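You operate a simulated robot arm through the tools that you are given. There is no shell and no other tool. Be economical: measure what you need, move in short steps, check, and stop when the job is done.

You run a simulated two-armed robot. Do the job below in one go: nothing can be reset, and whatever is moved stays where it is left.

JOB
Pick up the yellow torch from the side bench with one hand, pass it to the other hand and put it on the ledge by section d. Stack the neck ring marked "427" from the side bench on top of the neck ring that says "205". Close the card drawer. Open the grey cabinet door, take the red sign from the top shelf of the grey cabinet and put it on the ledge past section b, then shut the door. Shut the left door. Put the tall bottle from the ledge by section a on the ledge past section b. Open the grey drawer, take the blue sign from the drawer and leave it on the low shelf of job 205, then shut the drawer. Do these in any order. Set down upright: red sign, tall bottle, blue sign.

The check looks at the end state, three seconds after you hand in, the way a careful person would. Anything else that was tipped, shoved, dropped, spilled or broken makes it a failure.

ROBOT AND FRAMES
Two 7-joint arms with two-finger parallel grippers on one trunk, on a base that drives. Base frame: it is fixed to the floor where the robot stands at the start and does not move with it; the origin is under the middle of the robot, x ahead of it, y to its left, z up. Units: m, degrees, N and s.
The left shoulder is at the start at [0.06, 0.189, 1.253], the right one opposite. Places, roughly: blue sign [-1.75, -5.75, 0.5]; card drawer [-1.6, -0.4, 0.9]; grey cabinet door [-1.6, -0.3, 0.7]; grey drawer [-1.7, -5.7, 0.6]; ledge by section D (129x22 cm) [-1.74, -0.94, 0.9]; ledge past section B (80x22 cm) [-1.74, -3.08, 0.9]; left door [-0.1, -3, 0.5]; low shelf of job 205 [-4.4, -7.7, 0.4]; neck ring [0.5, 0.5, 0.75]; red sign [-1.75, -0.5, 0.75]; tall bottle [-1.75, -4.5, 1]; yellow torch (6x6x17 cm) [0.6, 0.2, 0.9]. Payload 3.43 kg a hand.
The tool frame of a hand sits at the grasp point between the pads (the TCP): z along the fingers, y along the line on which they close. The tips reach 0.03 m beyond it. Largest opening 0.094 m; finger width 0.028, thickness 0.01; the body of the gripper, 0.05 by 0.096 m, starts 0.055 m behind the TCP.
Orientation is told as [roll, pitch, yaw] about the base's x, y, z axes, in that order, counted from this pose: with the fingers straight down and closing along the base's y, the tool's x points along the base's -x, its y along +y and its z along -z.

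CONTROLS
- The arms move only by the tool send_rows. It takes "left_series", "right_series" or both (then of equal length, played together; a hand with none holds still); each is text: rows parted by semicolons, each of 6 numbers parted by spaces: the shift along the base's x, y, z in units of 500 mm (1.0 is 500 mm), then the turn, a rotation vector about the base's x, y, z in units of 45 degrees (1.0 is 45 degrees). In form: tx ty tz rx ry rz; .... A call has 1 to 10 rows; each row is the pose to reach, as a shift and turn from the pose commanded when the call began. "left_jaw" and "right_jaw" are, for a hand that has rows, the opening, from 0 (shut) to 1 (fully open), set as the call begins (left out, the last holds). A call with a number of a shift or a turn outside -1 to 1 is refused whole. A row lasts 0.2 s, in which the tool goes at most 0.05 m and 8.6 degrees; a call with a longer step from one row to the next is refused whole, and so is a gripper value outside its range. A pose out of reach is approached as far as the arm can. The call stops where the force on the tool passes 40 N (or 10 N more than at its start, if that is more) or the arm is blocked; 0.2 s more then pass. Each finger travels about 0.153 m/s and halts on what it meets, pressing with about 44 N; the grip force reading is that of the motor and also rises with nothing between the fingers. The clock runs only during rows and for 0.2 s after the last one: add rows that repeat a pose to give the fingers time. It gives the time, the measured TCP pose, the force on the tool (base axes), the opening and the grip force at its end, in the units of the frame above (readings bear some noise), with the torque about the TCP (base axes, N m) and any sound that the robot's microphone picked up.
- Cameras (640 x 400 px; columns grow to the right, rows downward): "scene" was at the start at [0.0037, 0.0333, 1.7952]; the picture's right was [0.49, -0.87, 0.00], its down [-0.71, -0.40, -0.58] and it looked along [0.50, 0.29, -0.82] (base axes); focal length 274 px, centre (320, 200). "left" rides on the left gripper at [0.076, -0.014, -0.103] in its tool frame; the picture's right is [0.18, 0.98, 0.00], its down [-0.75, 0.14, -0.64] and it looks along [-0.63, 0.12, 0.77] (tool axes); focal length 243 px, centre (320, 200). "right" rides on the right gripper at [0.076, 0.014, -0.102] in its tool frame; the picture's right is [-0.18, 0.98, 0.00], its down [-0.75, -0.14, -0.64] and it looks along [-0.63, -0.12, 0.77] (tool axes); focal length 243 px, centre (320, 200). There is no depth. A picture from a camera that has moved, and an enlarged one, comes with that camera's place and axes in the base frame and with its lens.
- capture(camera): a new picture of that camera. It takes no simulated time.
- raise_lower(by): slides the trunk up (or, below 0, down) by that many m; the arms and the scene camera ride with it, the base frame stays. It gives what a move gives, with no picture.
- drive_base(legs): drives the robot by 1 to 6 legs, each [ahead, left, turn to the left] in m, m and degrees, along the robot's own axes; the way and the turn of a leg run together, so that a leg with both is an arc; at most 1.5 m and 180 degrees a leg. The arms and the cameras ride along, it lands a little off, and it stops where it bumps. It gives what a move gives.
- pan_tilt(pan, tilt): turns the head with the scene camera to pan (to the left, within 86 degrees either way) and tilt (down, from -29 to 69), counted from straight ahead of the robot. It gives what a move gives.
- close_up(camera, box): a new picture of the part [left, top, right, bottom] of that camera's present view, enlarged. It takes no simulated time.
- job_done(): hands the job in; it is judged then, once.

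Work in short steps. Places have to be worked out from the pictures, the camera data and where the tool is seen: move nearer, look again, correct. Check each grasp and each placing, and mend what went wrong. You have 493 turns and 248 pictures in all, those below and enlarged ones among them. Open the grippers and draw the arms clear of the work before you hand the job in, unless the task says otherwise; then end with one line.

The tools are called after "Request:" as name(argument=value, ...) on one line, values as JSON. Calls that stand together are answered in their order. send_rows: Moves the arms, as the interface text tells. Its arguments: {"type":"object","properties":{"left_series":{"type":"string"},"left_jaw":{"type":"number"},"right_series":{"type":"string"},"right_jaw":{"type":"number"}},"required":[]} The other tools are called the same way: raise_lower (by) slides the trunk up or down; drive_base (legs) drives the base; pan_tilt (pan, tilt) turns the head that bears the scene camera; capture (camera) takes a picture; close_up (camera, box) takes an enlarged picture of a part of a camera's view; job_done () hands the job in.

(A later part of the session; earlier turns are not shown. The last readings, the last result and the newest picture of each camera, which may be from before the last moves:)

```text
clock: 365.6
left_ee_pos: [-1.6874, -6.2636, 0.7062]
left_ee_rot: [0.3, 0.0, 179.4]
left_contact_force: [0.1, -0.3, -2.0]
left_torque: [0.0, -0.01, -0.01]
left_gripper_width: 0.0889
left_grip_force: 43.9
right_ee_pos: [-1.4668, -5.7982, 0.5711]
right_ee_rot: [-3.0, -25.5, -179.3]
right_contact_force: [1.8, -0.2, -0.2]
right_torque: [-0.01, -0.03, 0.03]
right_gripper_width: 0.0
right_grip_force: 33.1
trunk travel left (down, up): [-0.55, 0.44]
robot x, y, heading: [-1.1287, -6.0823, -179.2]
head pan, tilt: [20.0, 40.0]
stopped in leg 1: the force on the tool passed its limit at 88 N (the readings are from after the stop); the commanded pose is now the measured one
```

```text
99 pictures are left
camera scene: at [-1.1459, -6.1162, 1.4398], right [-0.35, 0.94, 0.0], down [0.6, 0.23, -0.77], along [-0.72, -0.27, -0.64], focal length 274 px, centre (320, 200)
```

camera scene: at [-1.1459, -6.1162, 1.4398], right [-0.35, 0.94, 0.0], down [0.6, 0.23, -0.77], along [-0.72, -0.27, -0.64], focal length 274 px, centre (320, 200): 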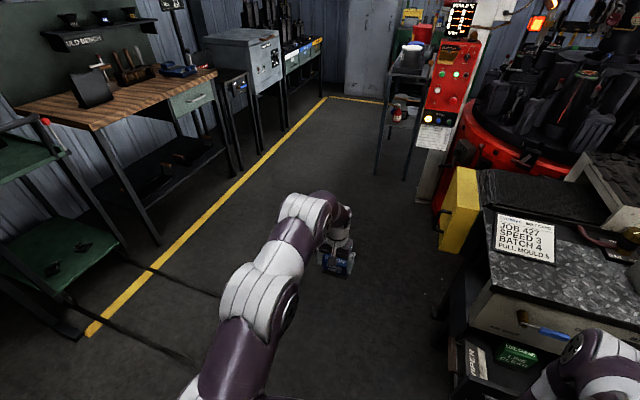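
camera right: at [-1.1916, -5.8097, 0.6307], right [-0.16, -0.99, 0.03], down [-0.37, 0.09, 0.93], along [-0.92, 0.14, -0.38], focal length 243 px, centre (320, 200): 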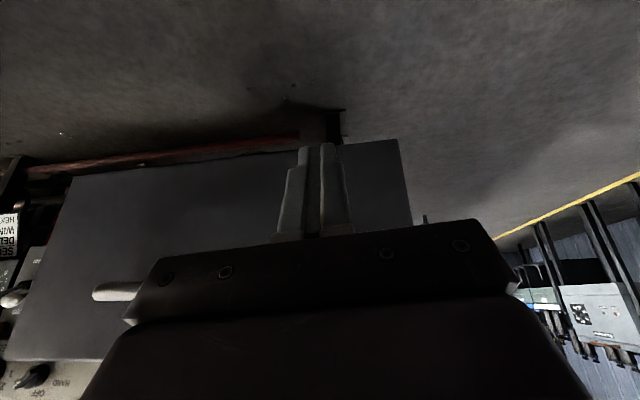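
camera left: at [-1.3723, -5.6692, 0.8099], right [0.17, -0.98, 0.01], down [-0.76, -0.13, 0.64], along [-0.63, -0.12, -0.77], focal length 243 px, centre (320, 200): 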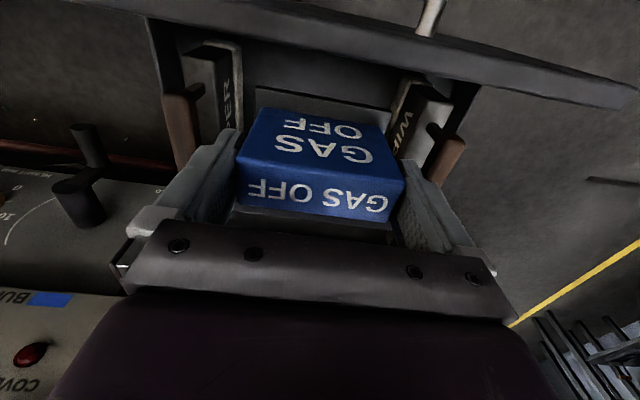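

It stopped at 88 N with the drawer part way. I look at what is blocking.

Request:
capture(camera="right")

Request:
pan_tilt(pan=-30, tilt=55)

Request:
capture(camera="scene")

```text
98 pictures are left
camera right: at [-1.3534, -5.8161, 0.6302], right [-0.18, -0.98, 0.03], down [-0.4, 0.1, 0.91], along [-0.9, 0.15, -0.41], focal length 243 px, centre (320, 200)
```

right: 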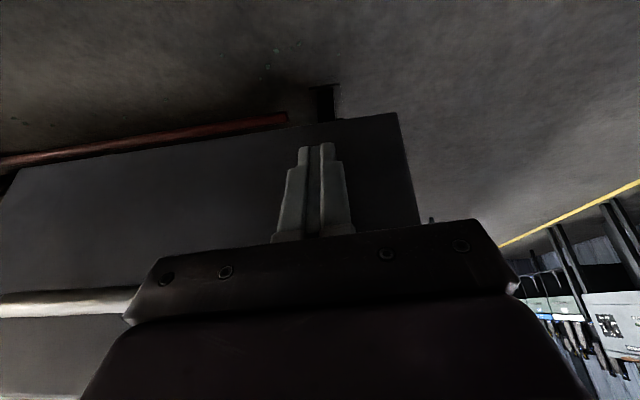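

```text
clock: 366.7
left_ee_pos: [-1.687, -6.2645, 0.7071]
left_ee_rot: [0.3, 0.2, 179.5]
left_contact_force: [-0.1, 0.4, -1.3]
left_torque: [-0.03, -0.03, 0.01]
left_gripper_width: 0.0886
left_grip_force: 43.9
right_ee_pos: [-1.4672, -5.7971, 0.5716]
right_ee_rot: [-3.0, -25.5, -179.3]
right_contact_force: [6.0, -0.2, -3.0]
right_torque: [-0.02, -0.17, 0.03]
right_gripper_width: 0.0001
right_grip_force: 32.7
trunk travel left (down, up): [-0.55, 0.44]
robot x, y, heading: [-1.1263, -6.0846, -179.1]
head pan, tilt: [-30.0, 55.0]
```

```text
97 pictures are left
camera scene: at [-1.1287, -6.0504, 1.4193], right [0.49, 0.87, 0.0], down [0.71, -0.4, -0.57], along [-0.5, 0.28, -0.82], focal length 274 px, centre (320, 200)
```

scene: 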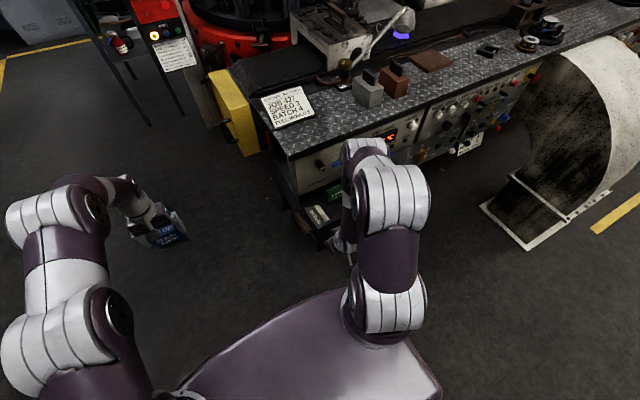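

I zoom into the drawer region.

Request:
close_up(camera="scene", box=[270, 130, 390, 260])

```text
3.08 times, centred on (330, 195) of scene
camera zoom: at [-1.1287, -6.0504, 1.4193], right [0.49, 0.87, 0.0], down [0.71, -0.4, -0.57], along [-0.5, 0.28, -0.82], focal length 842 px, centre (289, 215)
```

zoom: 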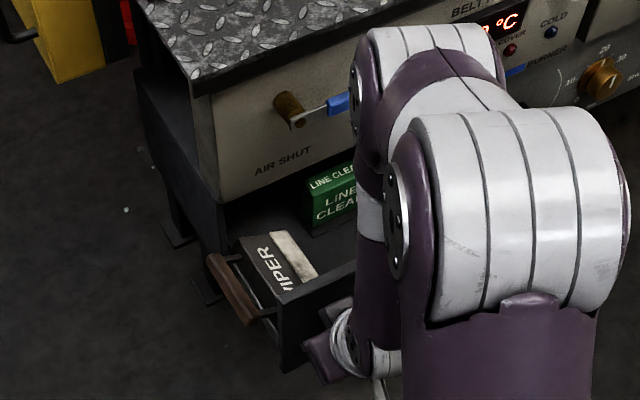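

The right forearm is folded forward against the machine. I back off and inspect the drawer (the left wiper's handle looks close to the wall).

Request:
drive_base(legs=[[-0.3, 0, 0]])

Request:
raise_lower(by=0.3)

Request:
pan_tilt(pan=-25, tilt=50)

Request:
capture(camera="scene")

```text
clock: 368.8
left_ee_pos: [-1.3849, -6.261, 0.7073]
left_ee_rot: [0.2, 0.0, 179.4]
left_contact_force: [-0.3, -0.4, -1.2]
left_torque: [0.03, 0.01, 0.04]
left_gripper_width: 0.0888
left_grip_force: 43.4
right_ee_pos: [-1.1671, -5.7941, 0.5724]
right_ee_rot: [-3.0, -25.8, -179.3]
right_contact_force: [1.0, 0.2, 0.2]
right_torque: [0.02, -0.04, 0.01]
right_gripper_width: 0.0001
right_grip_force: 33.2
trunk travel left (down, up): [-0.55, 0.44]
robot x, y, heading: [-0.8212, -6.0771, -179.5]
head pan, tilt: [-30.0, 55.0]
```

```text
clock: 371.8
left_ee_pos: [-1.3852, -6.2608, 1.0075]
left_ee_rot: [0.3, 0.1, 179.4]
left_contact_force: [0.7, 0.9, -1.4]
left_torque: [0.01, -0.03, 0.01]
left_gripper_width: 0.0888
left_grip_force: 44.3
right_ee_pos: [-1.166, -5.7941, 0.8714]
right_ee_rot: [-2.9, -25.6, -179.2]
right_contact_force: [0.6, 0.6, -0.1]
right_torque: [-0.01, 0.03, 0.0]
right_gripper_width: 0.0
right_grip_force: 32.4
trunk travel left (down, up): [-0.85, 0.14]
robot x, y, heading: [-0.8294, -6.0843, -179.3]
head pan, tilt: [-30.0, 55.0]
```

```text
clock: 372.4
left_ee_pos: [-1.3854, -6.2598, 1.0078]
left_ee_rot: [0.3, 0.2, 179.4]
left_contact_force: [-0.2, 0.5, -1.1]
left_torque: [0.0, -0.03, -0.02]
left_gripper_width: 0.089
left_grip_force: 44.1
right_ee_pos: [-1.1669, -5.7938, 0.8715]
right_ee_rot: [-2.9, -25.6, -179.2]
right_contact_force: [-0.4, -0.3, -0.6]
right_torque: [0.02, 0.0, 0.01]
right_gripper_width: 0.0
right_grip_force: 32.7
trunk travel left (down, up): [-0.85, 0.14]
robot x, y, heading: [-0.8238, -6.0812, -179.4]
head pan, tilt: [-25.0, 50.0]
```

```text
95 pictures are left
camera scene: at [-0.8351, -6.0504, 1.7258], right [0.41, 0.91, 0.0], down [0.7, -0.32, -0.64], along [-0.59, 0.26, -0.77], focal length 274 px, centre (320, 200)
```

scene: 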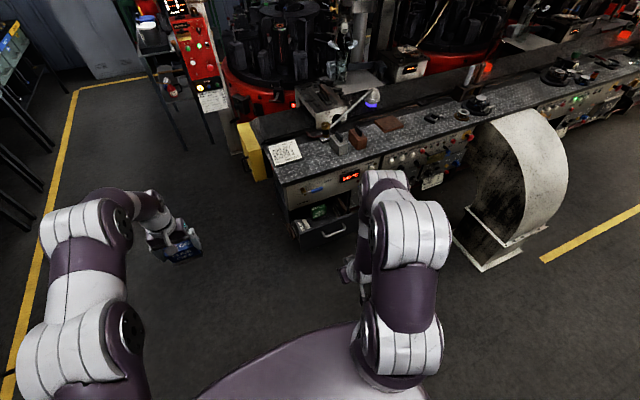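

Request:
close_up(camera="scene", box=[270, 160, 370, 250])

```text
4.44 times, centred on (320, 205) of scene
camera zoom: at [-0.8351, -6.0504, 1.7258], right [0.41, 0.91, 0.0], down [0.7, -0.32, -0.64], along [-0.59, 0.26, -0.77], focal length 1216 px, centre (320, 178)
```

zoom: 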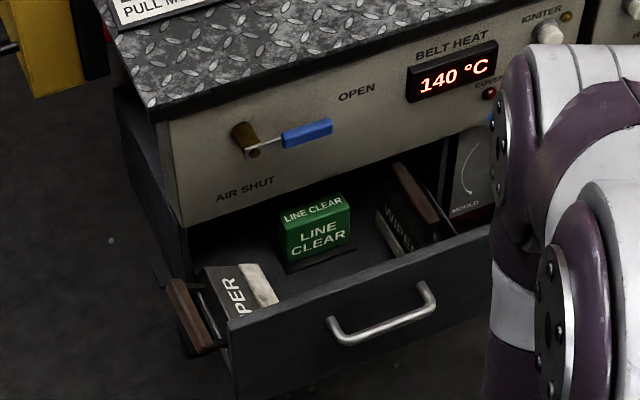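

The left wiper has tipped over the drawer wall with its handle outside, blocking the drawer. I must put it back; I level the right hand (fingers down) and bring it over the wiper to look.

Request:
send_rows(right_series="0 0 0 0 -0.17 0; 0 -0.04 0.02 0 -0.34 0; 0 -0.08 0.04 0 -0.51 0; -0.04 -0.12 0.04 0 -0.57 0; -0.1 -0.17 0.04 0 -0.57 0; -0.16 -0.17 0.04 0 -0.57 0", right_jaw=1)

Request:
drive_base(legs=[[0.22, 0, 0]])

Request:
capture(camera="right")

```text
clock: 373.9
left_ee_pos: [-1.3853, -6.2599, 1.008]
left_ee_rot: [0.3, 0.1, 179.4]
left_contact_force: [1.1, 0.2, -1.7]
left_torque: [-0.02, 0.02, -0.03]
left_gripper_width: 0.089
left_grip_force: 44.1
right_ee_pos: [-1.2361, -5.8755, 0.8908]
right_ee_rot: [-3.2, -0.2, -179.2]
right_contact_force: [0.1, 1.0, -0.4]
right_torque: [0.01, 0.0, 0.02]
right_gripper_width: 0.0942
right_grip_force: 0.1
right hand out of reach, approached as far as the arm can: row 6
trunk travel left (down, up): [-0.85, 0.14]
robot x, y, heading: [-0.8294, -6.0825, -179.4]
head pan, tilt: [-25.0, 50.0]
```

```text
clock: 375.5
left_ee_pos: [-1.603, -6.2614, 1.0082]
left_ee_rot: [0.3, 0.1, 179.3]
left_contact_force: [-0.2, -0.5, -1.2]
left_torque: [0.02, -0.04, 0.0]
left_gripper_width: 0.0888
left_grip_force: 44.3
right_ee_pos: [-1.4525, -5.8767, 0.8921]
right_ee_rot: [-3.2, -0.2, -179.5]
right_contact_force: [-0.4, -0.1, 0.1]
right_torque: [0.03, 0.02, 0.0]
right_gripper_width: 0.0942
right_grip_force: 0.0
trunk travel left (down, up): [-0.85, 0.14]
robot x, y, heading: [-1.0408, -6.0828, -179.4]
head pan, tilt: [-25.0, 50.0]
```

```text
93 pictures are left
camera right: at [-1.3742, -5.8958, 0.9933], right [-0.18, -0.98, -0.05], down [-0.75, 0.1, 0.65], along [-0.64, 0.16, -0.76], focal length 243 px, centre (320, 200)
```

right: 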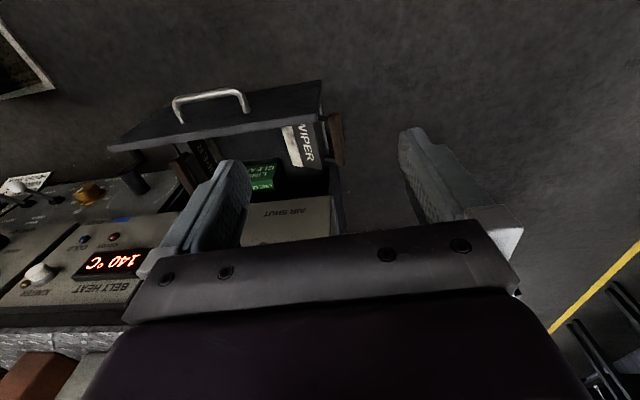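

I lower the hand for a closer view of the wiper's handle relative to the wall.

Request:
raise_lower(by=-0.13)

Request:
close_up(camera="right", box=[200, 20, 440, 220])

Request:
close_up(camera="scene", box=[230, 130, 370, 250])

```text
clock: 377.1
left_ee_pos: [-1.6035, -6.261, 0.8778]
left_ee_rot: [0.3, 0.1, 179.3]
left_contact_force: [0.4, 0.0, -1.5]
left_torque: [0.01, -0.03, -0.01]
left_gripper_width: 0.0889
left_grip_force: 43.8
right_ee_pos: [-1.453, -5.8766, 0.7614]
right_ee_rot: [-3.2, -0.2, -179.6]
right_contact_force: [0.2, -0.2, 0.5]
right_torque: [0.03, 0.0, -0.01]
right_gripper_width: 0.094
right_grip_force: 0.2
trunk travel left (down, up): [-0.72, 0.27]
robot x, y, heading: [-1.04, -6.0792, -179.6]
head pan, tilt: [-25.0, 50.0]
```

```text
2.00 times, centred on (320, 120) of right
camera zoom: at [-1.3745, -5.8958, 0.8632], right [-0.18, -0.98, -0.05], down [-0.75, 0.1, 0.65], along [-0.63, 0.16, -0.76], focal length 485 px, centre (320, 360)
```

zoom: 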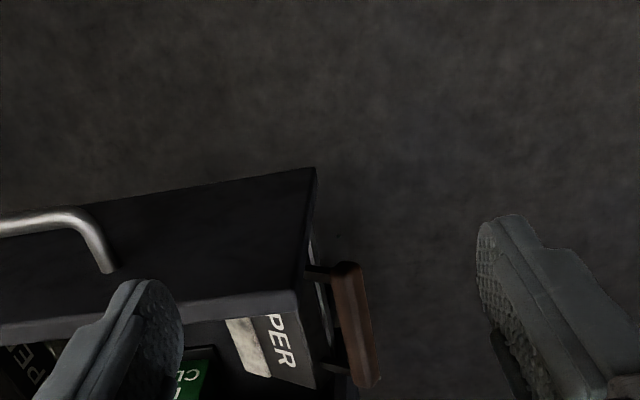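

```text
3.33 times, centred on (300, 190) of scene
camera zoom: at [-1.0521, -6.0527, 1.5959], right [0.41, 0.91, 0.0], down [0.7, -0.32, -0.64], along [-0.58, 0.27, -0.77], focal length 912 px, centre (387, 233)
```

zoom: 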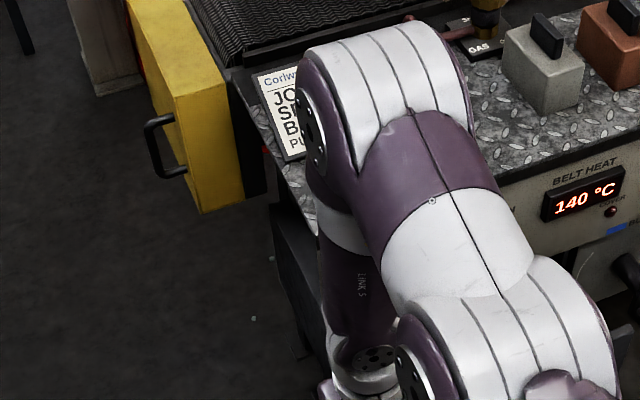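

The handle (with two pegs) hangs outside the wall at z≈0.58. I'll first set the blue sign on the ledge to free both hands, then reopen the drawer and re-seat the wiper by its handle ends.

Request:
raise_lower(by=0.22)

Request:
drive_base(legs=[[-0.2, 0, 0.4], [0, -0.6, 0]])

Request:
pan_tilt(pan=10, tilt=45)

Request:
capture(camera="scene")

Request:
close_up(camera="scene", box=[180, 130, 400, 280])

```text
clock: 379.4
left_ee_pos: [-1.6036, -6.2614, 1.0964]
left_ee_rot: [0.2, 0.0, 179.3]
left_contact_force: [0.2, 0.3, -1.0]
left_torque: [0.0, -0.01, 0.01]
left_gripper_width: 0.0889
left_grip_force: 44.1
right_ee_pos: [-1.4535, -5.8766, 0.9808]
right_ee_rot: [-3.3, -0.2, -179.5]
right_contact_force: [0.5, 0.7, -0.7]
right_torque: [-0.02, 0.01, -0.01]
right_gripper_width: 0.0942
right_grip_force: 0.0
trunk travel left (down, up): [-0.94, 0.05]
robot x, y, heading: [-1.0397, -6.0808, -179.8]
head pan, tilt: [-25.0, 50.0]
```

```text
clock: 384.1
left_ee_pos: [-1.4099, -5.6591, 1.0977]
left_ee_rot: [0.2, 0.1, -179.7]
left_contact_force: [-0.5, -0.7, -1.2]
left_torque: [0.01, 0.0, 0.02]
left_gripper_width: 0.089
left_grip_force: 44.9
right_ee_pos: [-1.2673, -5.2714, 0.9822]
right_ee_rot: [-3.3, -0.3, -178.5]
right_contact_force: [-0.2, 0.3, -0.2]
right_torque: [-0.03, 0.01, 0.0]
right_gripper_width: 0.0941
right_grip_force: 0.0
trunk travel left (down, up): [-0.94, 0.05]
robot x, y, heading: [-0.8552, -5.4658, -178.2]
head pan, tilt: [-25.0, 50.0]
```

```text
clock: 385.1
left_ee_pos: [-1.4114, -5.6588, 1.097]
left_ee_rot: [0.3, 0.1, -179.7]
left_contact_force: [-0.6, 0.5, -0.9]
left_torque: [0.01, 0.0, 0.02]
left_gripper_width: 0.0887
left_grip_force: 44.3
right_ee_pos: [-1.2678, -5.2722, 0.9812]
right_ee_rot: [-3.2, -0.2, -178.6]
right_contact_force: [0.0, -0.7, -0.2]
right_torque: [0.0, -0.03, 0.0]
right_gripper_width: 0.0939
right_grip_force: 0.0
trunk travel left (down, up): [-0.94, 0.05]
robot x, y, heading: [-0.8581, -5.4716, -178.6]
head pan, tilt: [10.0, 45.0]
```

```text
90 pictures are left
camera scene: at [-0.8726, -5.4869, 1.8227], right [-0.2, 0.98, 0.0], down [0.69, 0.14, -0.71], along [-0.69, -0.14, -0.71], focal length 274 px, centre (320, 200)
```

scene: 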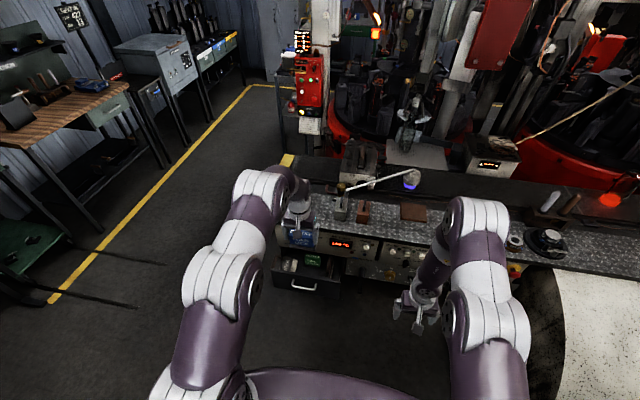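

```text
2.67 times, centred on (290, 205) of scene
camera zoom: at [-0.8726, -5.4869, 1.8227], right [-0.2, 0.98, 0.0], down [0.69, 0.14, -0.71], along [-0.69, -0.14, -0.71], focal length 729 px, centre (400, 187)
```

zoom: 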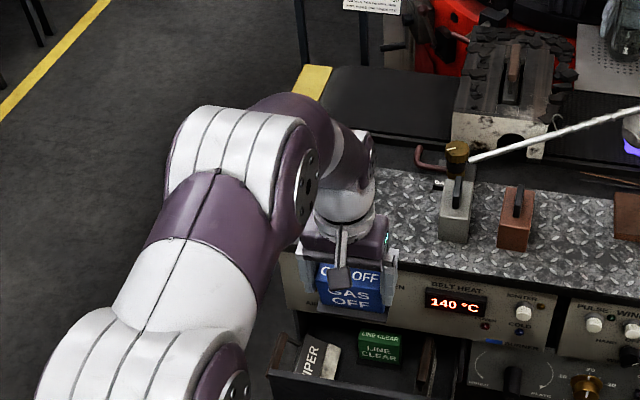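

Spot ≈(−1.665,−5.665) is free. I drive ahead over it and lower.

Request:
drive_base(legs=[[0.252, 0, 0]])

Request:
raise_lower(by=-0.1)

Request:
capture(camera="left")

```text
clock: 386.9
left_ee_pos: [-1.6586, -5.6622, 1.0983]
left_ee_rot: [0.2, 0.0, -179.8]
left_contact_force: [0.8, 0.4, -1.1]
left_torque: [0.02, 0.0, 0.04]
left_gripper_width: 0.089
left_grip_force: 44.0
right_ee_pos: [-1.515, -5.2756, 0.9824]
right_ee_rot: [-3.2, -0.2, -178.7]
right_contact_force: [-0.3, -0.1, 0.0]
right_torque: [-0.01, 0.01, -0.02]
right_gripper_width: 0.0939
right_grip_force: 0.0
trunk travel left (down, up): [-0.94, 0.05]
robot x, y, heading: [-1.1022, -5.4764, -178.9]
head pan, tilt: [10.0, 45.0]
```

```text
clock: 388.2
left_ee_pos: [-1.661, -5.6628, 0.9971]
left_ee_rot: [0.2, 0.2, -179.8]
left_contact_force: [0.0, -0.4, -1.6]
left_torque: [-0.03, -0.01, -0.03]
left_gripper_width: 0.0885
left_grip_force: 44.1
right_ee_pos: [-1.5148, -5.2747, 0.8814]
right_ee_rot: [-3.2, -0.2, -178.7]
right_contact_force: [0.0, -0.3, -1.2]
right_torque: [0.03, 0.02, -0.02]
right_gripper_width: 0.0939
right_grip_force: 0.0
trunk travel left (down, up): [-0.84, 0.15]
robot x, y, heading: [-1.1046, -5.4776, -178.9]
head pan, tilt: [10.0, 45.0]
```

```text
88 pictures are left
camera left: at [-1.585, -5.6484, 1.0994], right [0.19, -0.98, 0.01], down [-0.75, -0.14, 0.64], along [-0.63, -0.12, -0.77], focal length 243 px, centre (320, 200)
```

left: 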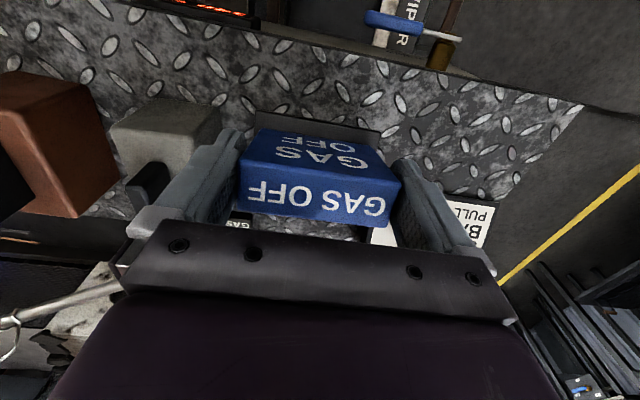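

Clear. I lower to contact.

Request:
raise_lower(by=-0.022)

Request:
raise_lower(by=-0.006)

Request:
raise_lower(by=-0.004)

```text
clock: 388.9
left_ee_pos: [-1.6584, -5.6619, 0.9765]
left_ee_rot: [0.4, 0.0, -179.8]
left_contact_force: [1.1, -0.5, -1.9]
left_torque: [-0.05, 0.02, -0.01]
left_gripper_width: 0.0889
left_grip_force: 43.6
right_ee_pos: [-1.5138, -5.2759, 0.8599]
right_ee_rot: [-3.1, -0.2, -178.7]
right_contact_force: [0.6, -0.5, 0.3]
right_torque: [0.02, -0.01, 0.02]
right_gripper_width: 0.0943
right_grip_force: 0.1
trunk travel left (down, up): [-0.818, 0.172]
robot x, y, heading: [-1.1028, -5.4754, -178.9]
head pan, tilt: [10.0, 45.0]
```

```text
clock: 389.5
left_ee_pos: [-1.6592, -5.6618, 0.9736]
left_ee_rot: [0.2, -0.6, -179.8]
left_contact_force: [0.8, -2.1, 33.5]
left_torque: [-0.43, -0.35, -0.04]
left_gripper_width: 0.089
left_grip_force: 44.6
right_ee_pos: [-1.5115, -5.2756, 0.8562]
right_ee_rot: [-3.3, -0.5, -178.7]
right_contact_force: [-0.2, -0.1, 0.1]
right_torque: [0.0, 0.0, -0.01]
right_gripper_width: 0.094
right_grip_force: 0.1
trunk travel left (down, up): [-0.812, 0.178]
robot x, y, heading: [-1.0998, -5.4736, -178.7]
head pan, tilt: [10.0, 45.0]
```

```text
clock: 389.9
left_ee_pos: [-1.662, -5.6624, 0.9739]
left_ee_rot: [0.3, -0.8, -179.8]
left_contact_force: [7.8, 0.6, 23.4]
left_torque: [-0.02, -0.8, 0.03]
left_gripper_width: 0.0889
left_grip_force: 44.2
right_ee_pos: [-1.5128, -5.2751, 0.8513]
right_ee_rot: [-3.2, -0.3, -178.7]
right_contact_force: [-0.3, -0.9, 0.5]
right_torque: [-0.01, -0.02, 0.01]
right_gripper_width: 0.094
right_grip_force: 0.0
trunk travel left (down, up): [-0.81, 0.18]
robot x, y, heading: [-1.1015, -5.477, -178.6]
head pan, tilt: [10.0, 45.0]
stopped: the force on the tool passed its limit at 44 N (the readings are from after the stop); the commanded pose is now the measured one
```

Sign is on the ledge. I release and rise clear, then look.

Request:
send_rows(left_series="0 0 0 0 0 0; 0 0 0 0 0 0; 0 0 0 0 0 0", left_jaw=1)

Request:
raise_lower(by=0.15)

Request:
drive_base(legs=[[-0.25, 0, -1.2]])

Request:
capture(camera="left")

Request:
close_up(camera="scene", box=[180, 130, 400, 300])

```text
clock: 390.6
left_ee_pos: [-1.6637, -5.6631, 0.9714]
left_ee_rot: [0.2, -0.5, -180.0]
left_contact_force: [0.8, 0.1, -0.5]
left_torque: [0.01, -0.01, -0.02]
left_gripper_width: 0.0938
left_grip_force: 0.1
right_ee_pos: [-1.5148, -5.2756, 0.85]
right_ee_rot: [-3.2, -0.2, -178.7]
right_contact_force: [0.0, 0.5, -0.1]
right_torque: [0.02, 0.0, 0.04]
right_gripper_width: 0.0941
right_grip_force: 0.2
trunk travel left (down, up): [-0.81, 0.18]
robot x, y, heading: [-1.0997, -5.4732, -178.8]
head pan, tilt: [10.0, 45.0]
```

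```text
clock: 392.4
left_ee_pos: [-1.6634, -5.6616, 1.1206]
left_ee_rot: [0.3, -0.6, -179.9]
left_contact_force: [0.1, 0.3, -0.4]
left_torque: [0.0, 0.01, -0.04]
left_gripper_width: 0.0939
left_grip_force: 0.0
right_ee_pos: [-1.5141, -5.2756, 1.0009]
right_ee_rot: [-3.2, -0.3, -178.8]
right_contact_force: [0.1, 0.1, 0.1]
right_torque: [0.0, 0.0, -0.04]
right_gripper_width: 0.0942
right_grip_force: 0.1
trunk travel left (down, up): [-0.96, 0.03]
robot x, y, heading: [-1.1008, -5.4727, -178.6]
head pan, tilt: [10.0, 45.0]
```

```text
clock: 394.2
left_ee_pos: [-1.4226, -5.6449, 1.1188]
left_ee_rot: [0.3, -0.4, 178.6]
left_contact_force: [-0.2, 0.1, 0.4]
left_torque: [-0.02, -0.02, 0.02]
left_gripper_width: 0.0939
left_grip_force: 0.1
right_ee_pos: [-1.2653, -5.2626, 1.0009]
right_ee_rot: [-3.2, -0.1, 179.8]
right_contact_force: [0.0, 0.0, 0.2]
right_torque: [-0.02, -0.05, -0.02]
right_gripper_width: 0.094
right_grip_force: 0.0
trunk travel left (down, up): [-0.96, 0.03]
robot x, y, heading: [-0.8554, -5.473, 179.6]
head pan, tilt: [10.0, 45.0]
```

```text
87 pictures are left
camera left: at [-1.3462, -5.6332, 1.2217], right [0.16, -0.99, 0.0], down [-0.75, -0.12, 0.65], along [-0.64, -0.11, -0.76], focal length 243 px, centre (320, 200)
```

left: 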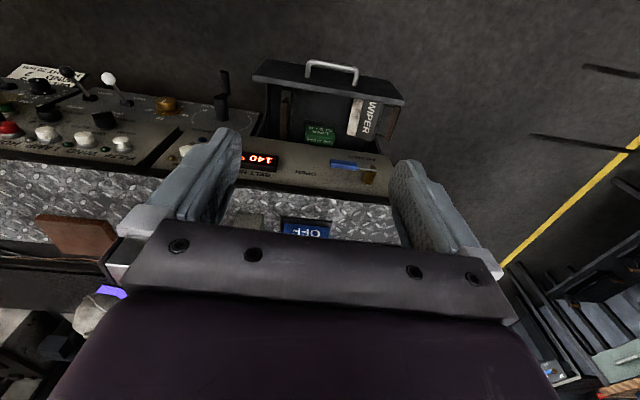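

```text
2.35 times, centred on (290, 215) of scene
camera zoom: at [-0.8772, -5.4897, 1.8431], right [-0.17, 0.99, 0.0], down [0.7, 0.12, -0.71], along [-0.7, -0.12, -0.71], focal length 644 px, centre (391, 165)
```

zoom: 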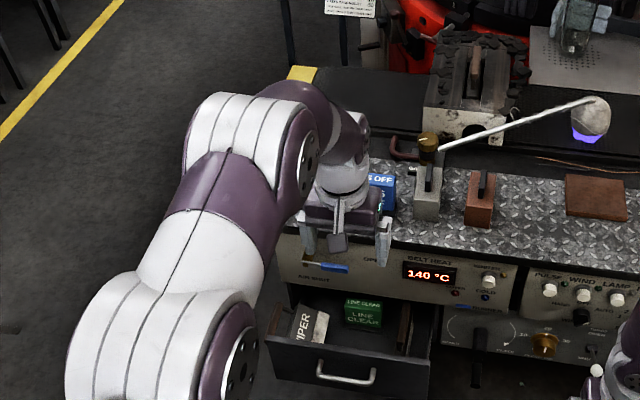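

The sign stands on the ledge. To reopen the drawer, I'll insert the closed left fingers (pitched ~20°) behind its front panel and back up. I align first.

Request:
send_rows(left_series="0 -0.03 0 0 0.15 0; 0 -0.07 0 0 0.3 0; 0 -0.11 0 0 0.45 0; 0 -0.11 0 0 0.45 0", left_jaw=0)

Request:
raise_lower(by=-0.35)

Request:
capture(camera="left")

```text
clock: 395.2
left_ee_pos: [-1.422, -5.6998, 1.1231]
left_ee_rot: [0.8, -20.8, 178.5]
left_contact_force: [-0.6, -0.1, 0.6]
left_torque: [-0.02, 0.03, 0.03]
left_gripper_width: 0.0003
left_grip_force: 33.0
right_ee_pos: [-1.2631, -5.2616, 1.0008]
right_ee_rot: [-3.2, -0.3, 179.9]
right_contact_force: [-0.7, -0.3, 0.2]
right_torque: [-0.02, -0.01, 0.02]
right_gripper_width: 0.094
right_grip_force: 0.1
trunk travel left (down, up): [-0.96, 0.03]
robot x, y, heading: [-0.857, -5.4705, 180.0]
head pan, tilt: [10.0, 45.0]
```

```text
clock: 398.6
left_ee_pos: [-1.421, -5.7009, 0.7735]
left_ee_rot: [0.8, -20.7, 178.4]
left_contact_force: [0.2, -0.3, 0.2]
left_torque: [-0.04, 0.01, 0.02]
left_gripper_width: 0.0
left_grip_force: 33.1
right_ee_pos: [-1.2623, -5.2612, 0.6518]
right_ee_rot: [-3.1, -0.2, 180.0]
right_contact_force: [-0.4, 0.1, 0.3]
right_torque: [0.02, -0.01, -0.01]
right_gripper_width: 0.0941
right_grip_force: 0.0
trunk travel left (down, up): [-0.61, 0.38]
robot x, y, heading: [-0.8545, -5.4711, 179.9]
head pan, tilt: [10.0, 45.0]
```

```text
85 pictures are left
camera left: at [-1.3138, -5.6883, 0.8417], right [0.15, -0.99, -0.05], down [-0.48, -0.12, 0.87], along [-0.86, -0.11, -0.49], focal length 243 px, centre (320, 200)
```

left: 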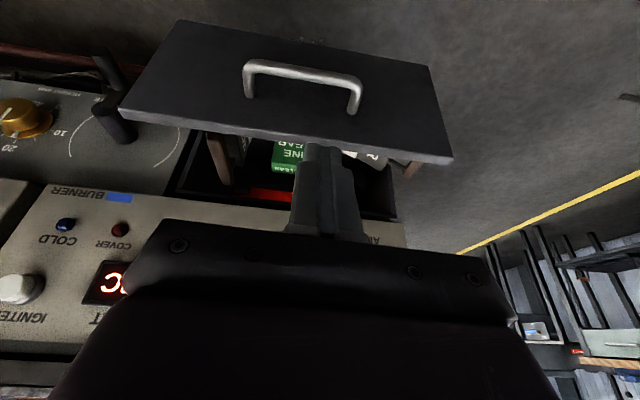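

Panel's top edge is at x≈−1.535. I drive ahead 0.135 m, then lower the fingers behind it.

Request:
drive_base(legs=[[0.137, 0, 0]])

Request:
capture(camera="left")

```text
clock: 399.9
left_ee_pos: [-1.5551, -5.7013, 0.7717]
left_ee_rot: [0.7, -20.8, 178.6]
left_contact_force: [-0.7, -1.0, -0.3]
left_torque: [0.01, 0.02, 0.01]
left_gripper_width: 0.0
left_grip_force: 33.5
right_ee_pos: [-1.3985, -5.262, 0.6511]
right_ee_rot: [-3.2, -0.1, 179.8]
right_contact_force: [-0.3, -0.1, -1.1]
right_torque: [0.03, -0.01, -0.03]
right_gripper_width: 0.0941
right_grip_force: 0.0
trunk travel left (down, up): [-0.61, 0.38]
robot x, y, heading: [-0.9934, -5.4778, 179.9]
head pan, tilt: [10.0, 45.0]
```

```text
84 pictures are left
camera left: at [-1.4501, -5.6884, 0.8411], right [0.15, -0.99, -0.05], down [-0.48, -0.12, 0.87], along [-0.86, -0.11, -0.49], focal length 243 px, centre (320, 200)
```

left: 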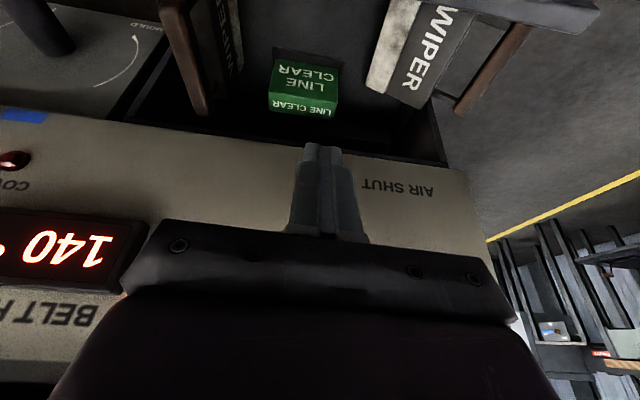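

Good view: green sign front at ≈−1.62, so there's room. I lower 0.15 and back up to pull the drawer open.

Request:
raise_lower(by=-0.15)

Request:
drive_base(legs=[[-0.1, 0, 0]])

Request:
capture(camera="scene")

```text
clock: 401.7
left_ee_pos: [-1.5565, -5.7003, 0.6233]
left_ee_rot: [0.8, -20.8, 178.6]
left_contact_force: [-0.1, 0.5, 0.3]
left_torque: [-0.02, -0.01, -0.02]
left_gripper_width: 0.0
left_grip_force: 32.9
right_ee_pos: [-1.3986, -5.2627, 0.5016]
right_ee_rot: [-3.2, -0.2, 179.9]
right_contact_force: [0.0, -0.1, 0.2]
right_torque: [0.0, -0.03, 0.05]
right_gripper_width: 0.0939
right_grip_force: 0.0
trunk travel left (down, up): [-0.46, 0.53]
robot x, y, heading: [-0.9867, -5.4723, 179.7]
head pan, tilt: [10.0, 45.0]
```

```text
clock: 402.9
left_ee_pos: [-1.4538, -5.7011, 0.6242]
left_ee_rot: [0.8, -20.7, 178.6]
left_contact_force: [1.5, 0.9, 0.4]
left_torque: [0.01, 0.0, 0.01]
left_gripper_width: 0.0
left_grip_force: 33.1
right_ee_pos: [-1.2958, -5.2645, 0.5029]
right_ee_rot: [-3.2, -0.3, 179.8]
right_contact_force: [0.4, -0.3, 0.1]
right_torque: [0.0, 0.02, -0.01]
right_gripper_width: 0.0941
right_grip_force: 0.0
trunk travel left (down, up): [-0.46, 0.53]
robot x, y, heading: [-0.8888, -5.4687, 179.9]
head pan, tilt: [10.0, 45.0]
```

```text
83 pictures are left
camera scene: at [-0.907, -5.4896, 1.3432], right [-0.17, 0.98, 0.0], down [0.7, 0.12, -0.71], along [-0.7, -0.12, -0.71], focal length 274 px, centre (320, 200)
```

scene: 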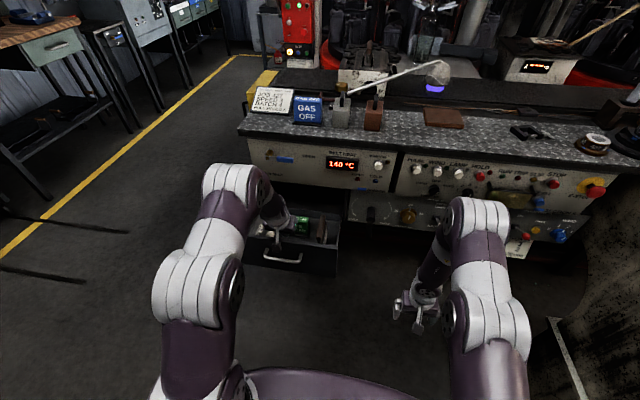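

The drawer follows. I pull 4 cm more, then raise the hand out and inspect the wiper from above.

Request:
drive_base(legs=[[-0.04, 0, 0]])

Request:
raise_lower(by=0.2)

Request:
capture(camera="left")

```text
clock: 403.9
left_ee_pos: [-1.4239, -5.7009, 0.6302]
left_ee_rot: [1.0, -22.1, 178.5]
left_contact_force: [-0.2, -0.4, 0.6]
left_torque: [0.08, -0.04, -0.03]
left_gripper_width: 0.0
left_grip_force: 33.2
right_ee_pos: [-1.2585, -5.2623, 0.5025]
right_ee_rot: [-3.2, -0.2, 179.8]
right_contact_force: [0.4, 1.3, -0.2]
right_torque: [0.02, 0.01, 0.04]
right_gripper_width: 0.0943
right_grip_force: 0.0
trunk travel left (down, up): [-0.46, 0.53]
robot x, y, heading: [-0.8478, -5.4695, 179.9]
head pan, tilt: [10.0, 45.0]
stopped in leg 1: the force on the tool passed its limit at 64 N (the readings are from after the stop); the commanded pose is now the measured one
```

```text
clock: 406.0
left_ee_pos: [-1.4234, -5.7011, 0.8293]
left_ee_rot: [1.1, -22.1, 178.5]
left_contact_force: [-0.1, -0.1, -0.2]
left_torque: [-0.02, 0.0, 0.02]
left_gripper_width: 0.0
left_grip_force: 33.4
right_ee_pos: [-1.2572, -5.2615, 0.7022]
right_ee_rot: [-3.2, -0.3, 179.7]
right_contact_force: [0.4, -1.0, 0.6]
right_torque: [0.03, 0.03, 0.03]
right_gripper_width: 0.0943
right_grip_force: 0.0
trunk travel left (down, up): [-0.66, 0.33]
robot x, y, heading: [-0.8502, -5.4707, 179.8]
head pan, tilt: [10.0, 45.0]
```

```text
82 pictures are left
camera left: at [-1.3148, -5.6888, 0.8947], right [0.15, -0.99, -0.05], down [-0.46, -0.12, 0.88], along [-0.88, -0.11, -0.47], focal length 243 px, centre (320, 200)
```

left: 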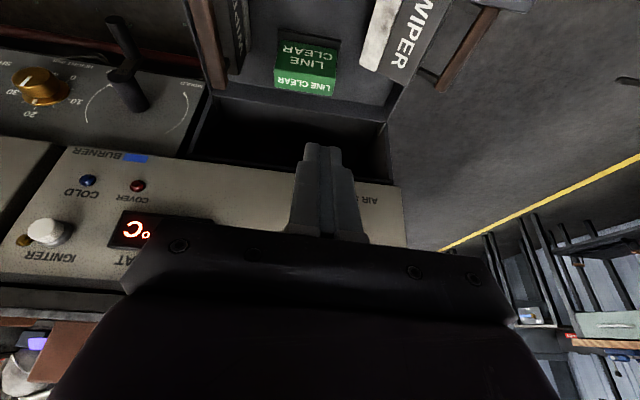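

Drawer is open. The wiper's handle (≈11 cm bar along x) hangs outside the wall; I'll grasp it from the −y side with the left hand rolled so the fingers point +y/down, lift, roll it upright, and lower it back inside. First I prepare the wrist in free space.

Request:
drive_base(legs=[[-0.15, 0, 0], [0, 0.3, 0]])

Request:
send_rows(left_series="0 0 0 0 -0.17 0; 0 0 0 0 -0.34 0; 0 0 0 0 -0.49 0; 0 0 0 0.17 -0.49 0; 0 0 0 0.34 -0.49 0; 0 0 0 0.51 -0.49 0; 0 0 0 0.68 -0.49 0; 0 0 0 0.85 -0.49 0", left_jaw=0.7)

Request:
send_rows(left_series="0 0 0 0.17 0 0; 0 0 0 0.34 0 0; 0 0 0 0.5 0 0; 0 0 0 0.5 0 0")

Request:
capture(camera="left")

```text
clock: 409.1
left_ee_pos: [-1.2712, -6.0042, 0.8291]
left_ee_rot: [1.0, -22.2, 178.5]
left_contact_force: [-0.3, 0.1, 0.3]
left_torque: [0.02, 0.0, -0.01]
left_gripper_width: 0.0
left_grip_force: 33.2
right_ee_pos: [-1.1044, -5.5644, 0.7018]
right_ee_rot: [-3.3, -0.3, 179.7]
right_contact_force: [0.4, 1.3, -0.1]
right_torque: [-0.01, -0.02, 0.03]
right_gripper_width: 0.094
right_grip_force: 0.1
trunk travel left (down, up): [-0.66, 0.33]
robot x, y, heading: [-0.6931, -5.7774, 179.7]
head pan, tilt: [10.0, 45.0]
```

```text
clock: 410.9
left_ee_pos: [-1.2392, -5.9844, 0.8184]
left_ee_rot: [-36.3, 1.4, -173.9]
left_contact_force: [-0.6, -0.3, -0.9]
left_torque: [0.01, -0.01, 0.01]
left_gripper_width: 0.0658
left_grip_force: 0.0
left hand out of reach, approached as far as the arm can: row 7, 8
right_ee_pos: [-1.1042, -5.5646, 0.7014]
right_ee_rot: [-3.3, -0.2, 179.8]
right_contact_force: [0.4, 0.0, -0.2]
right_torque: [0.01, 0.0, -0.01]
right_gripper_width: 0.094
right_grip_force: 0.0
trunk travel left (down, up): [-0.66, 0.33]
robot x, y, heading: [-0.6953, -5.7806, 179.9]
head pan, tilt: [10.0, 45.0]
```

```text
clock: 411.9
left_ee_pos: [-1.1814, -5.9324, 0.7982]
left_ee_rot: [-48.8, 1.8, -173.2]
left_contact_force: [-0.2, -0.5, 0.3]
left_torque: [0.0, 0.03, 0.0]
left_gripper_width: 0.0657
left_grip_force: 0.1
left hand out of reach, approached as far as the arm can: row 1, 2, 3, 4
right_ee_pos: [-1.1053, -5.5653, 0.7023]
right_ee_rot: [-3.3, -0.3, 179.9]
right_contact_force: [0.2, -0.3, 0.8]
right_torque: [0.0, 0.01, -0.01]
right_gripper_width: 0.0941
right_grip_force: 0.1
trunk travel left (down, up): [-0.66, 0.33]
robot x, y, heading: [-0.6971, -5.7788, 179.5]
head pan, tilt: [10.0, 45.0]
```

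```text
81 pictures are left
camera left: at [-1.1014, -5.9924, 0.8784], right [0.28, -0.62, -0.73], down [-0.69, -0.66, 0.29], along [-0.67, 0.42, -0.62], focal length 243 px, centre (320, 200)
```

left: 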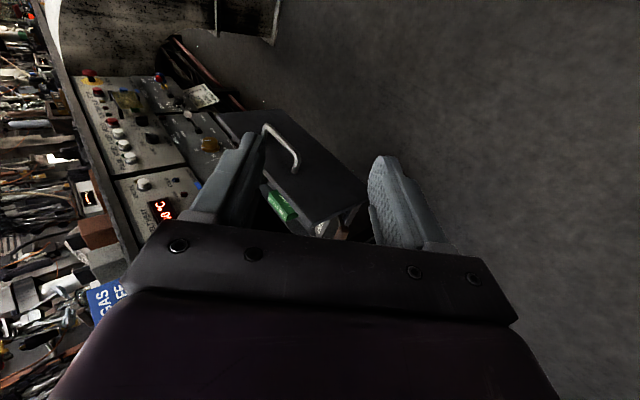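

Rolled ~49°. I drive ahead so the hand is beside the wiper's handle, above it, and look.

Request:
drive_base(legs=[[0.2, 0.04, 0]])

Request:
capture(camera="left")

```text
clock: 413.5
left_ee_pos: [-1.3804, -5.9739, 0.7985]
left_ee_rot: [-48.7, 1.9, -173.3]
left_contact_force: [0.2, 0.0, 0.0]
left_torque: [0.06, -0.01, -0.03]
left_gripper_width: 0.0657
left_grip_force: 0.0
right_ee_pos: [-1.3043, -5.6064, 0.702]
right_ee_rot: [-3.2, -0.1, 179.8]
right_contact_force: [0.5, 0.3, 0.0]
right_torque: [0.0, -0.02, 0.0]
right_gripper_width: 0.0941
right_grip_force: 0.1
trunk travel left (down, up): [-0.66, 0.33]
robot x, y, heading: [-0.8962, -5.8163, 179.9]
head pan, tilt: [10.0, 45.0]
```

```text
80 pictures are left
camera left: at [-1.3007, -6.0332, 0.8781], right [0.28, -0.62, -0.73], down [-0.69, -0.66, 0.29], along [-0.66, 0.42, -0.62], focal length 243 px, centre (320, 200)
```

left: 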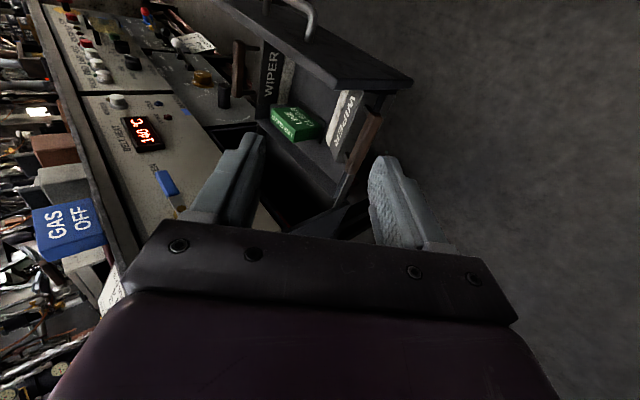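

Wiper handle spans x≈−1.42..−1.54 at ≈(y −5.876, z 0.59). I raise the right hand out of the way, drive ahead 0.1 and lower to the pre-grasp point.

Request:
send_rows(right_series="0.04 0 0.08 0 0 0; 0.08 0 0.16 0 0 0; 0.12 0 0.24 0 0 0; 0.16 0 0.32 0 0 0; 0.16 0 0.4 0 0 0")

Request:
drive_base(legs=[[0.1, 0, 0]])

Request:
raise_lower(by=-0.12)

Request:
capture(camera="left")

```text
clock: 414.7
left_ee_pos: [-1.3793, -5.9743, 0.7988]
left_ee_rot: [-48.6, 1.9, -173.3]
left_contact_force: [0.0, 0.8, -0.5]
left_torque: [-0.01, 0.0, -0.01]
left_gripper_width: 0.0659
left_grip_force: 0.1
right_ee_pos: [-1.2219, -5.6055, 0.9028]
right_ee_rot: [-3.8, -0.4, 179.9]
right_contact_force: [-0.2, 0.5, -0.1]
right_torque: [-0.02, 0.01, 0.01]
right_gripper_width: 0.0941
right_grip_force: 0.0
trunk travel left (down, up): [-0.66, 0.33]
robot x, y, heading: [-0.8978, -5.8172, 180.0]
head pan, tilt: [10.0, 45.0]
```

```text
clock: 415.8
left_ee_pos: [-1.4778, -5.9719, 0.7973]
left_ee_rot: [-48.6, 1.8, -173.2]
left_contact_force: [-0.7, 0.2, 1.1]
left_torque: [0.0, -0.03, -0.02]
left_gripper_width: 0.0656
left_grip_force: 0.0
right_ee_pos: [-1.3212, -5.6052, 0.9022]
right_ee_rot: [-3.9, -0.4, 179.8]
right_contact_force: [-0.4, 0.1, -0.1]
right_torque: [0.01, -0.03, -0.04]
right_gripper_width: 0.094
right_grip_force: 0.0
trunk travel left (down, up): [-0.66, 0.33]
robot x, y, heading: [-0.9947, -5.8157, 179.9]
head pan, tilt: [10.0, 45.0]
```

```text
clock: 417.3
left_ee_pos: [-1.4788, -5.9738, 0.6775]
left_ee_rot: [-48.8, 1.8, -173.2]
left_contact_force: [0.5, -0.9, 0.7]
left_torque: [-0.01, -0.01, 0.02]
left_gripper_width: 0.0657
left_grip_force: 0.0
right_ee_pos: [-1.3203, -5.6052, 0.7826]
right_ee_rot: [-3.8, -0.4, 179.8]
right_contact_force: [0.8, -1.0, 0.5]
right_torque: [0.01, 0.02, -0.03]
right_gripper_width: 0.094
right_grip_force: 0.0
trunk travel left (down, up): [-0.54, 0.45]
robot x, y, heading: [-0.9913, -5.8157, 179.8]
head pan, tilt: [10.0, 45.0]
```

```text
79 pictures are left
camera left: at [-1.3984, -6.0324, 0.7586], right [0.28, -0.62, -0.73], down [-0.69, -0.66, 0.29], along [-0.67, 0.42, -0.62], focal length 243 px, centre (320, 200)
```

left: 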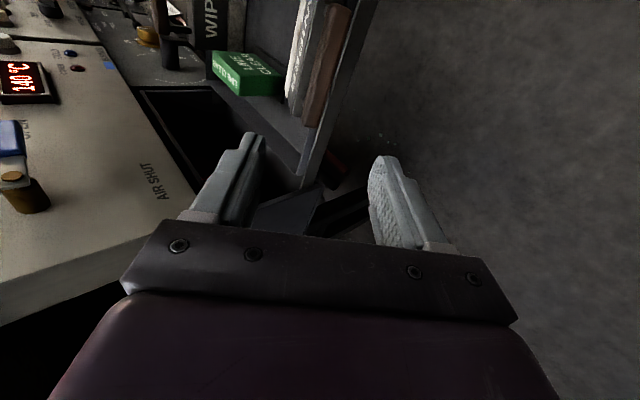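

Now the wiper looks back inside the drawer, mirrored like the other one. I lift the hand away and check from the scene camera.

Request:
raise_lower(by=0.4)

Request:
drive_base(legs=[[-0.15, 0, 0]])

Request:
pan_tilt(pan=-5, tilt=55)

Request:
capture(camera="scene")

```text
clock: 421.2
left_ee_pos: [-1.4789, -5.9731, 1.0776]
left_ee_rot: [-48.7, 2.0, -173.3]
left_contact_force: [0.6, -0.2, -0.3]
left_torque: [-0.02, 0.01, -0.02]
left_gripper_width: 0.0658
left_grip_force: 0.0
right_ee_pos: [-1.3193, -5.605, 1.1812]
right_ee_rot: [-3.8, -0.5, 179.8]
right_contact_force: [0.5, -0.5, 0.7]
right_torque: [0.0, 0.0, -0.02]
right_gripper_width: 0.094
right_grip_force: 0.1
trunk travel left (down, up): [-0.94, 0.05]
robot x, y, heading: [-0.992, -5.8106, 179.7]
head pan, tilt: [10.0, 45.0]
```

```text
clock: 422.6
left_ee_pos: [-1.3269, -5.9733, 1.0758]
left_ee_rot: [-48.6, 2.0, -173.2]
left_contact_force: [-0.2, -0.3, -0.4]
left_torque: [-0.03, 0.01, 0.01]
left_gripper_width: 0.0661
left_grip_force: 0.0
right_ee_pos: [-1.1689, -5.6047, 1.1833]
right_ee_rot: [-3.7, -0.3, 179.9]
right_contact_force: [-0.3, 0.2, -0.6]
right_torque: [0.02, -0.04, 0.03]
right_gripper_width: 0.0941
right_grip_force: 0.1
trunk travel left (down, up): [-0.94, 0.05]
robot x, y, heading: [-0.8402, -5.8174, 179.8]
head pan, tilt: [10.0, 45.0]
```

```text
clock: 423.3
left_ee_pos: [-1.325, -5.9739, 1.0781]
left_ee_rot: [-48.7, 1.8, -173.2]
left_contact_force: [0.9, -0.3, 0.1]
left_torque: [-0.05, 0.0, 0.0]
left_gripper_width: 0.066
left_grip_force: 0.0
right_ee_pos: [-1.1654, -5.6055, 1.1832]
right_ee_rot: [-3.8, -0.3, 180.0]
right_contact_force: [0.4, -0.8, 0.2]
right_torque: [-0.01, 0.0, 0.02]
right_gripper_width: 0.0941
right_grip_force: 0.1
trunk travel left (down, up): [-0.94, 0.05]
robot x, y, heading: [-0.8406, -5.8124, 179.9]
head pan, tilt: [-5.0, 55.0]
```

```text
78 pictures are left
camera scene: at [-0.8505, -5.8125, 1.8098], right [0.09, 1.0, 0.0], down [0.82, -0.07, -0.57], along [-0.57, 0.05, -0.82], focal length 274 px, centre (320, 200)
```

scene: 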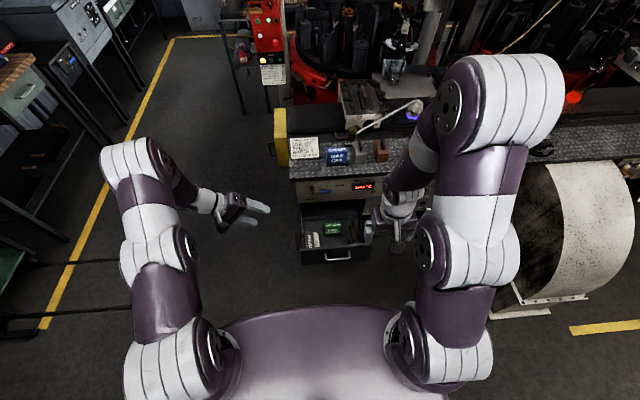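

Request:
close_up(camera="scene", box=[280, 180, 390, 270])

```text
4.44 times, centred on (335, 225) of scene
camera zoom: at [-0.8505, -5.8125, 1.8098], right [0.09, 1.0, 0.0], down [0.82, -0.07, -0.57], along [-0.57, 0.05, -0.82], focal length 1216 px, centre (253, 89)
```

zoom: 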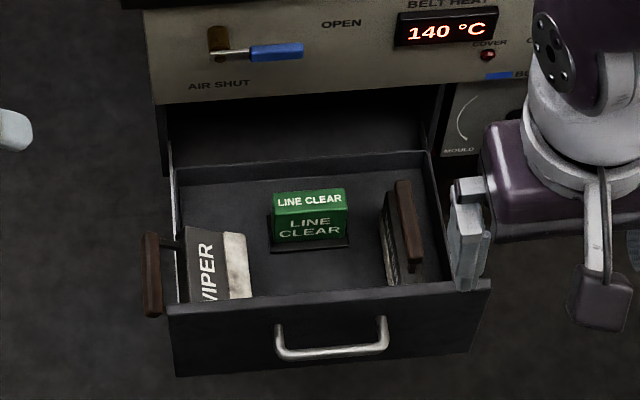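

Confirmed: the left wiper's handle is outside the wall at ≈(−1.465,−5.873,0.59) while the right one stands inside. I return to the pre-grasp pose (x 2 cm nearer) and go in along the fingers.

Request:
drive_base(legs=[[0.13, 0, 0]])

Request:
raise_lower(by=-0.4)

Request:
send_rows(left_series="0 0.05 -0.043 0 0 0; 0 0.1 -0.087 0 0 0; 0 0.14 -0.122 0 0 0; 0 0.16 -0.14 0 0 0; 0 0.16 -0.14 0 0 0")

Request:
capture(camera="left")

```text
clock: 424.6
left_ee_pos: [-1.452, -5.9713, 1.0797]
left_ee_rot: [-48.7, 1.8, -173.4]
left_contact_force: [0.4, 1.0, 0.8]
left_torque: [-0.01, 0.04, 0.0]
left_gripper_width: 0.0658
left_grip_force: 0.1
right_ee_pos: [-1.2925, -5.6038, 1.183]
right_ee_rot: [-3.8, -0.5, 179.9]
right_contact_force: [0.1, 0.3, 0.0]
right_torque: [0.0, 0.0, 0.0]
right_gripper_width: 0.0941
right_grip_force: 0.0
trunk travel left (down, up): [-0.94, 0.05]
robot x, y, heading: [-0.9662, -5.8153, 180.0]
head pan, tilt: [-5.0, 55.0]
```

```text
clock: 428.4
left_ee_pos: [-1.4529, -5.9722, 0.6775]
left_ee_rot: [-48.8, 1.8, -173.3]
left_contact_force: [-0.6, 0.3, -0.2]
left_torque: [0.01, -0.01, -0.01]
left_gripper_width: 0.0658
left_grip_force: 0.0
right_ee_pos: [-1.2934, -5.6044, 0.7836]
right_ee_rot: [-3.8, -0.4, 179.7]
right_contact_force: [-0.1, 0.4, 0.7]
right_torque: [-0.01, 0.01, 0.05]
right_gripper_width: 0.0939
right_grip_force: 0.0
trunk travel left (down, up): [-0.54, 0.45]
robot x, y, heading: [-0.969, -5.8141, 179.8]
head pan, tilt: [-5.0, 55.0]
```

```text
clock: 429.6
left_ee_pos: [-1.4542, -5.8922, 0.6066]
left_ee_rot: [-48.6, 2.0, -173.3]
left_contact_force: [0.0, 0.2, -0.6]
left_torque: [0.0, 0.03, 0.01]
left_gripper_width: 0.0657
left_grip_force: 0.0
right_ee_pos: [-1.2932, -5.605, 0.7824]
right_ee_rot: [-3.8, -0.5, 179.8]
right_contact_force: [-0.4, 0.7, -0.2]
right_torque: [-0.01, 0.01, -0.02]
right_gripper_width: 0.0942
right_grip_force: 0.0
trunk travel left (down, up): [-0.54, 0.45]
robot x, y, heading: [-0.9678, -5.8155, 179.7]
head pan, tilt: [-5.0, 55.0]
```

```text
76 pictures are left
camera left: at [-1.3733, -5.9514, 0.6874], right [0.28, -0.62, -0.73], down [-0.69, -0.66, 0.29], along [-0.66, 0.42, -0.62], focal length 243 px, centre (320, 200)
```

left: 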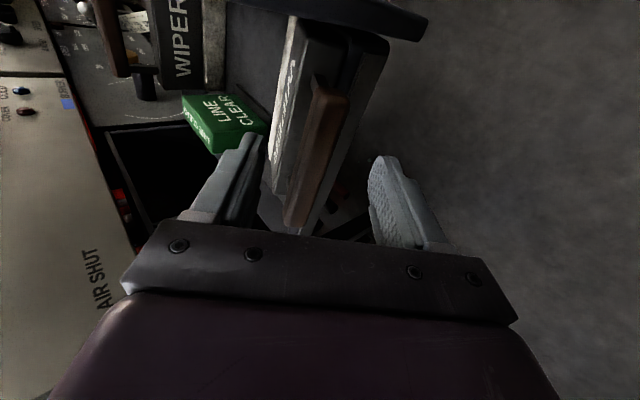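

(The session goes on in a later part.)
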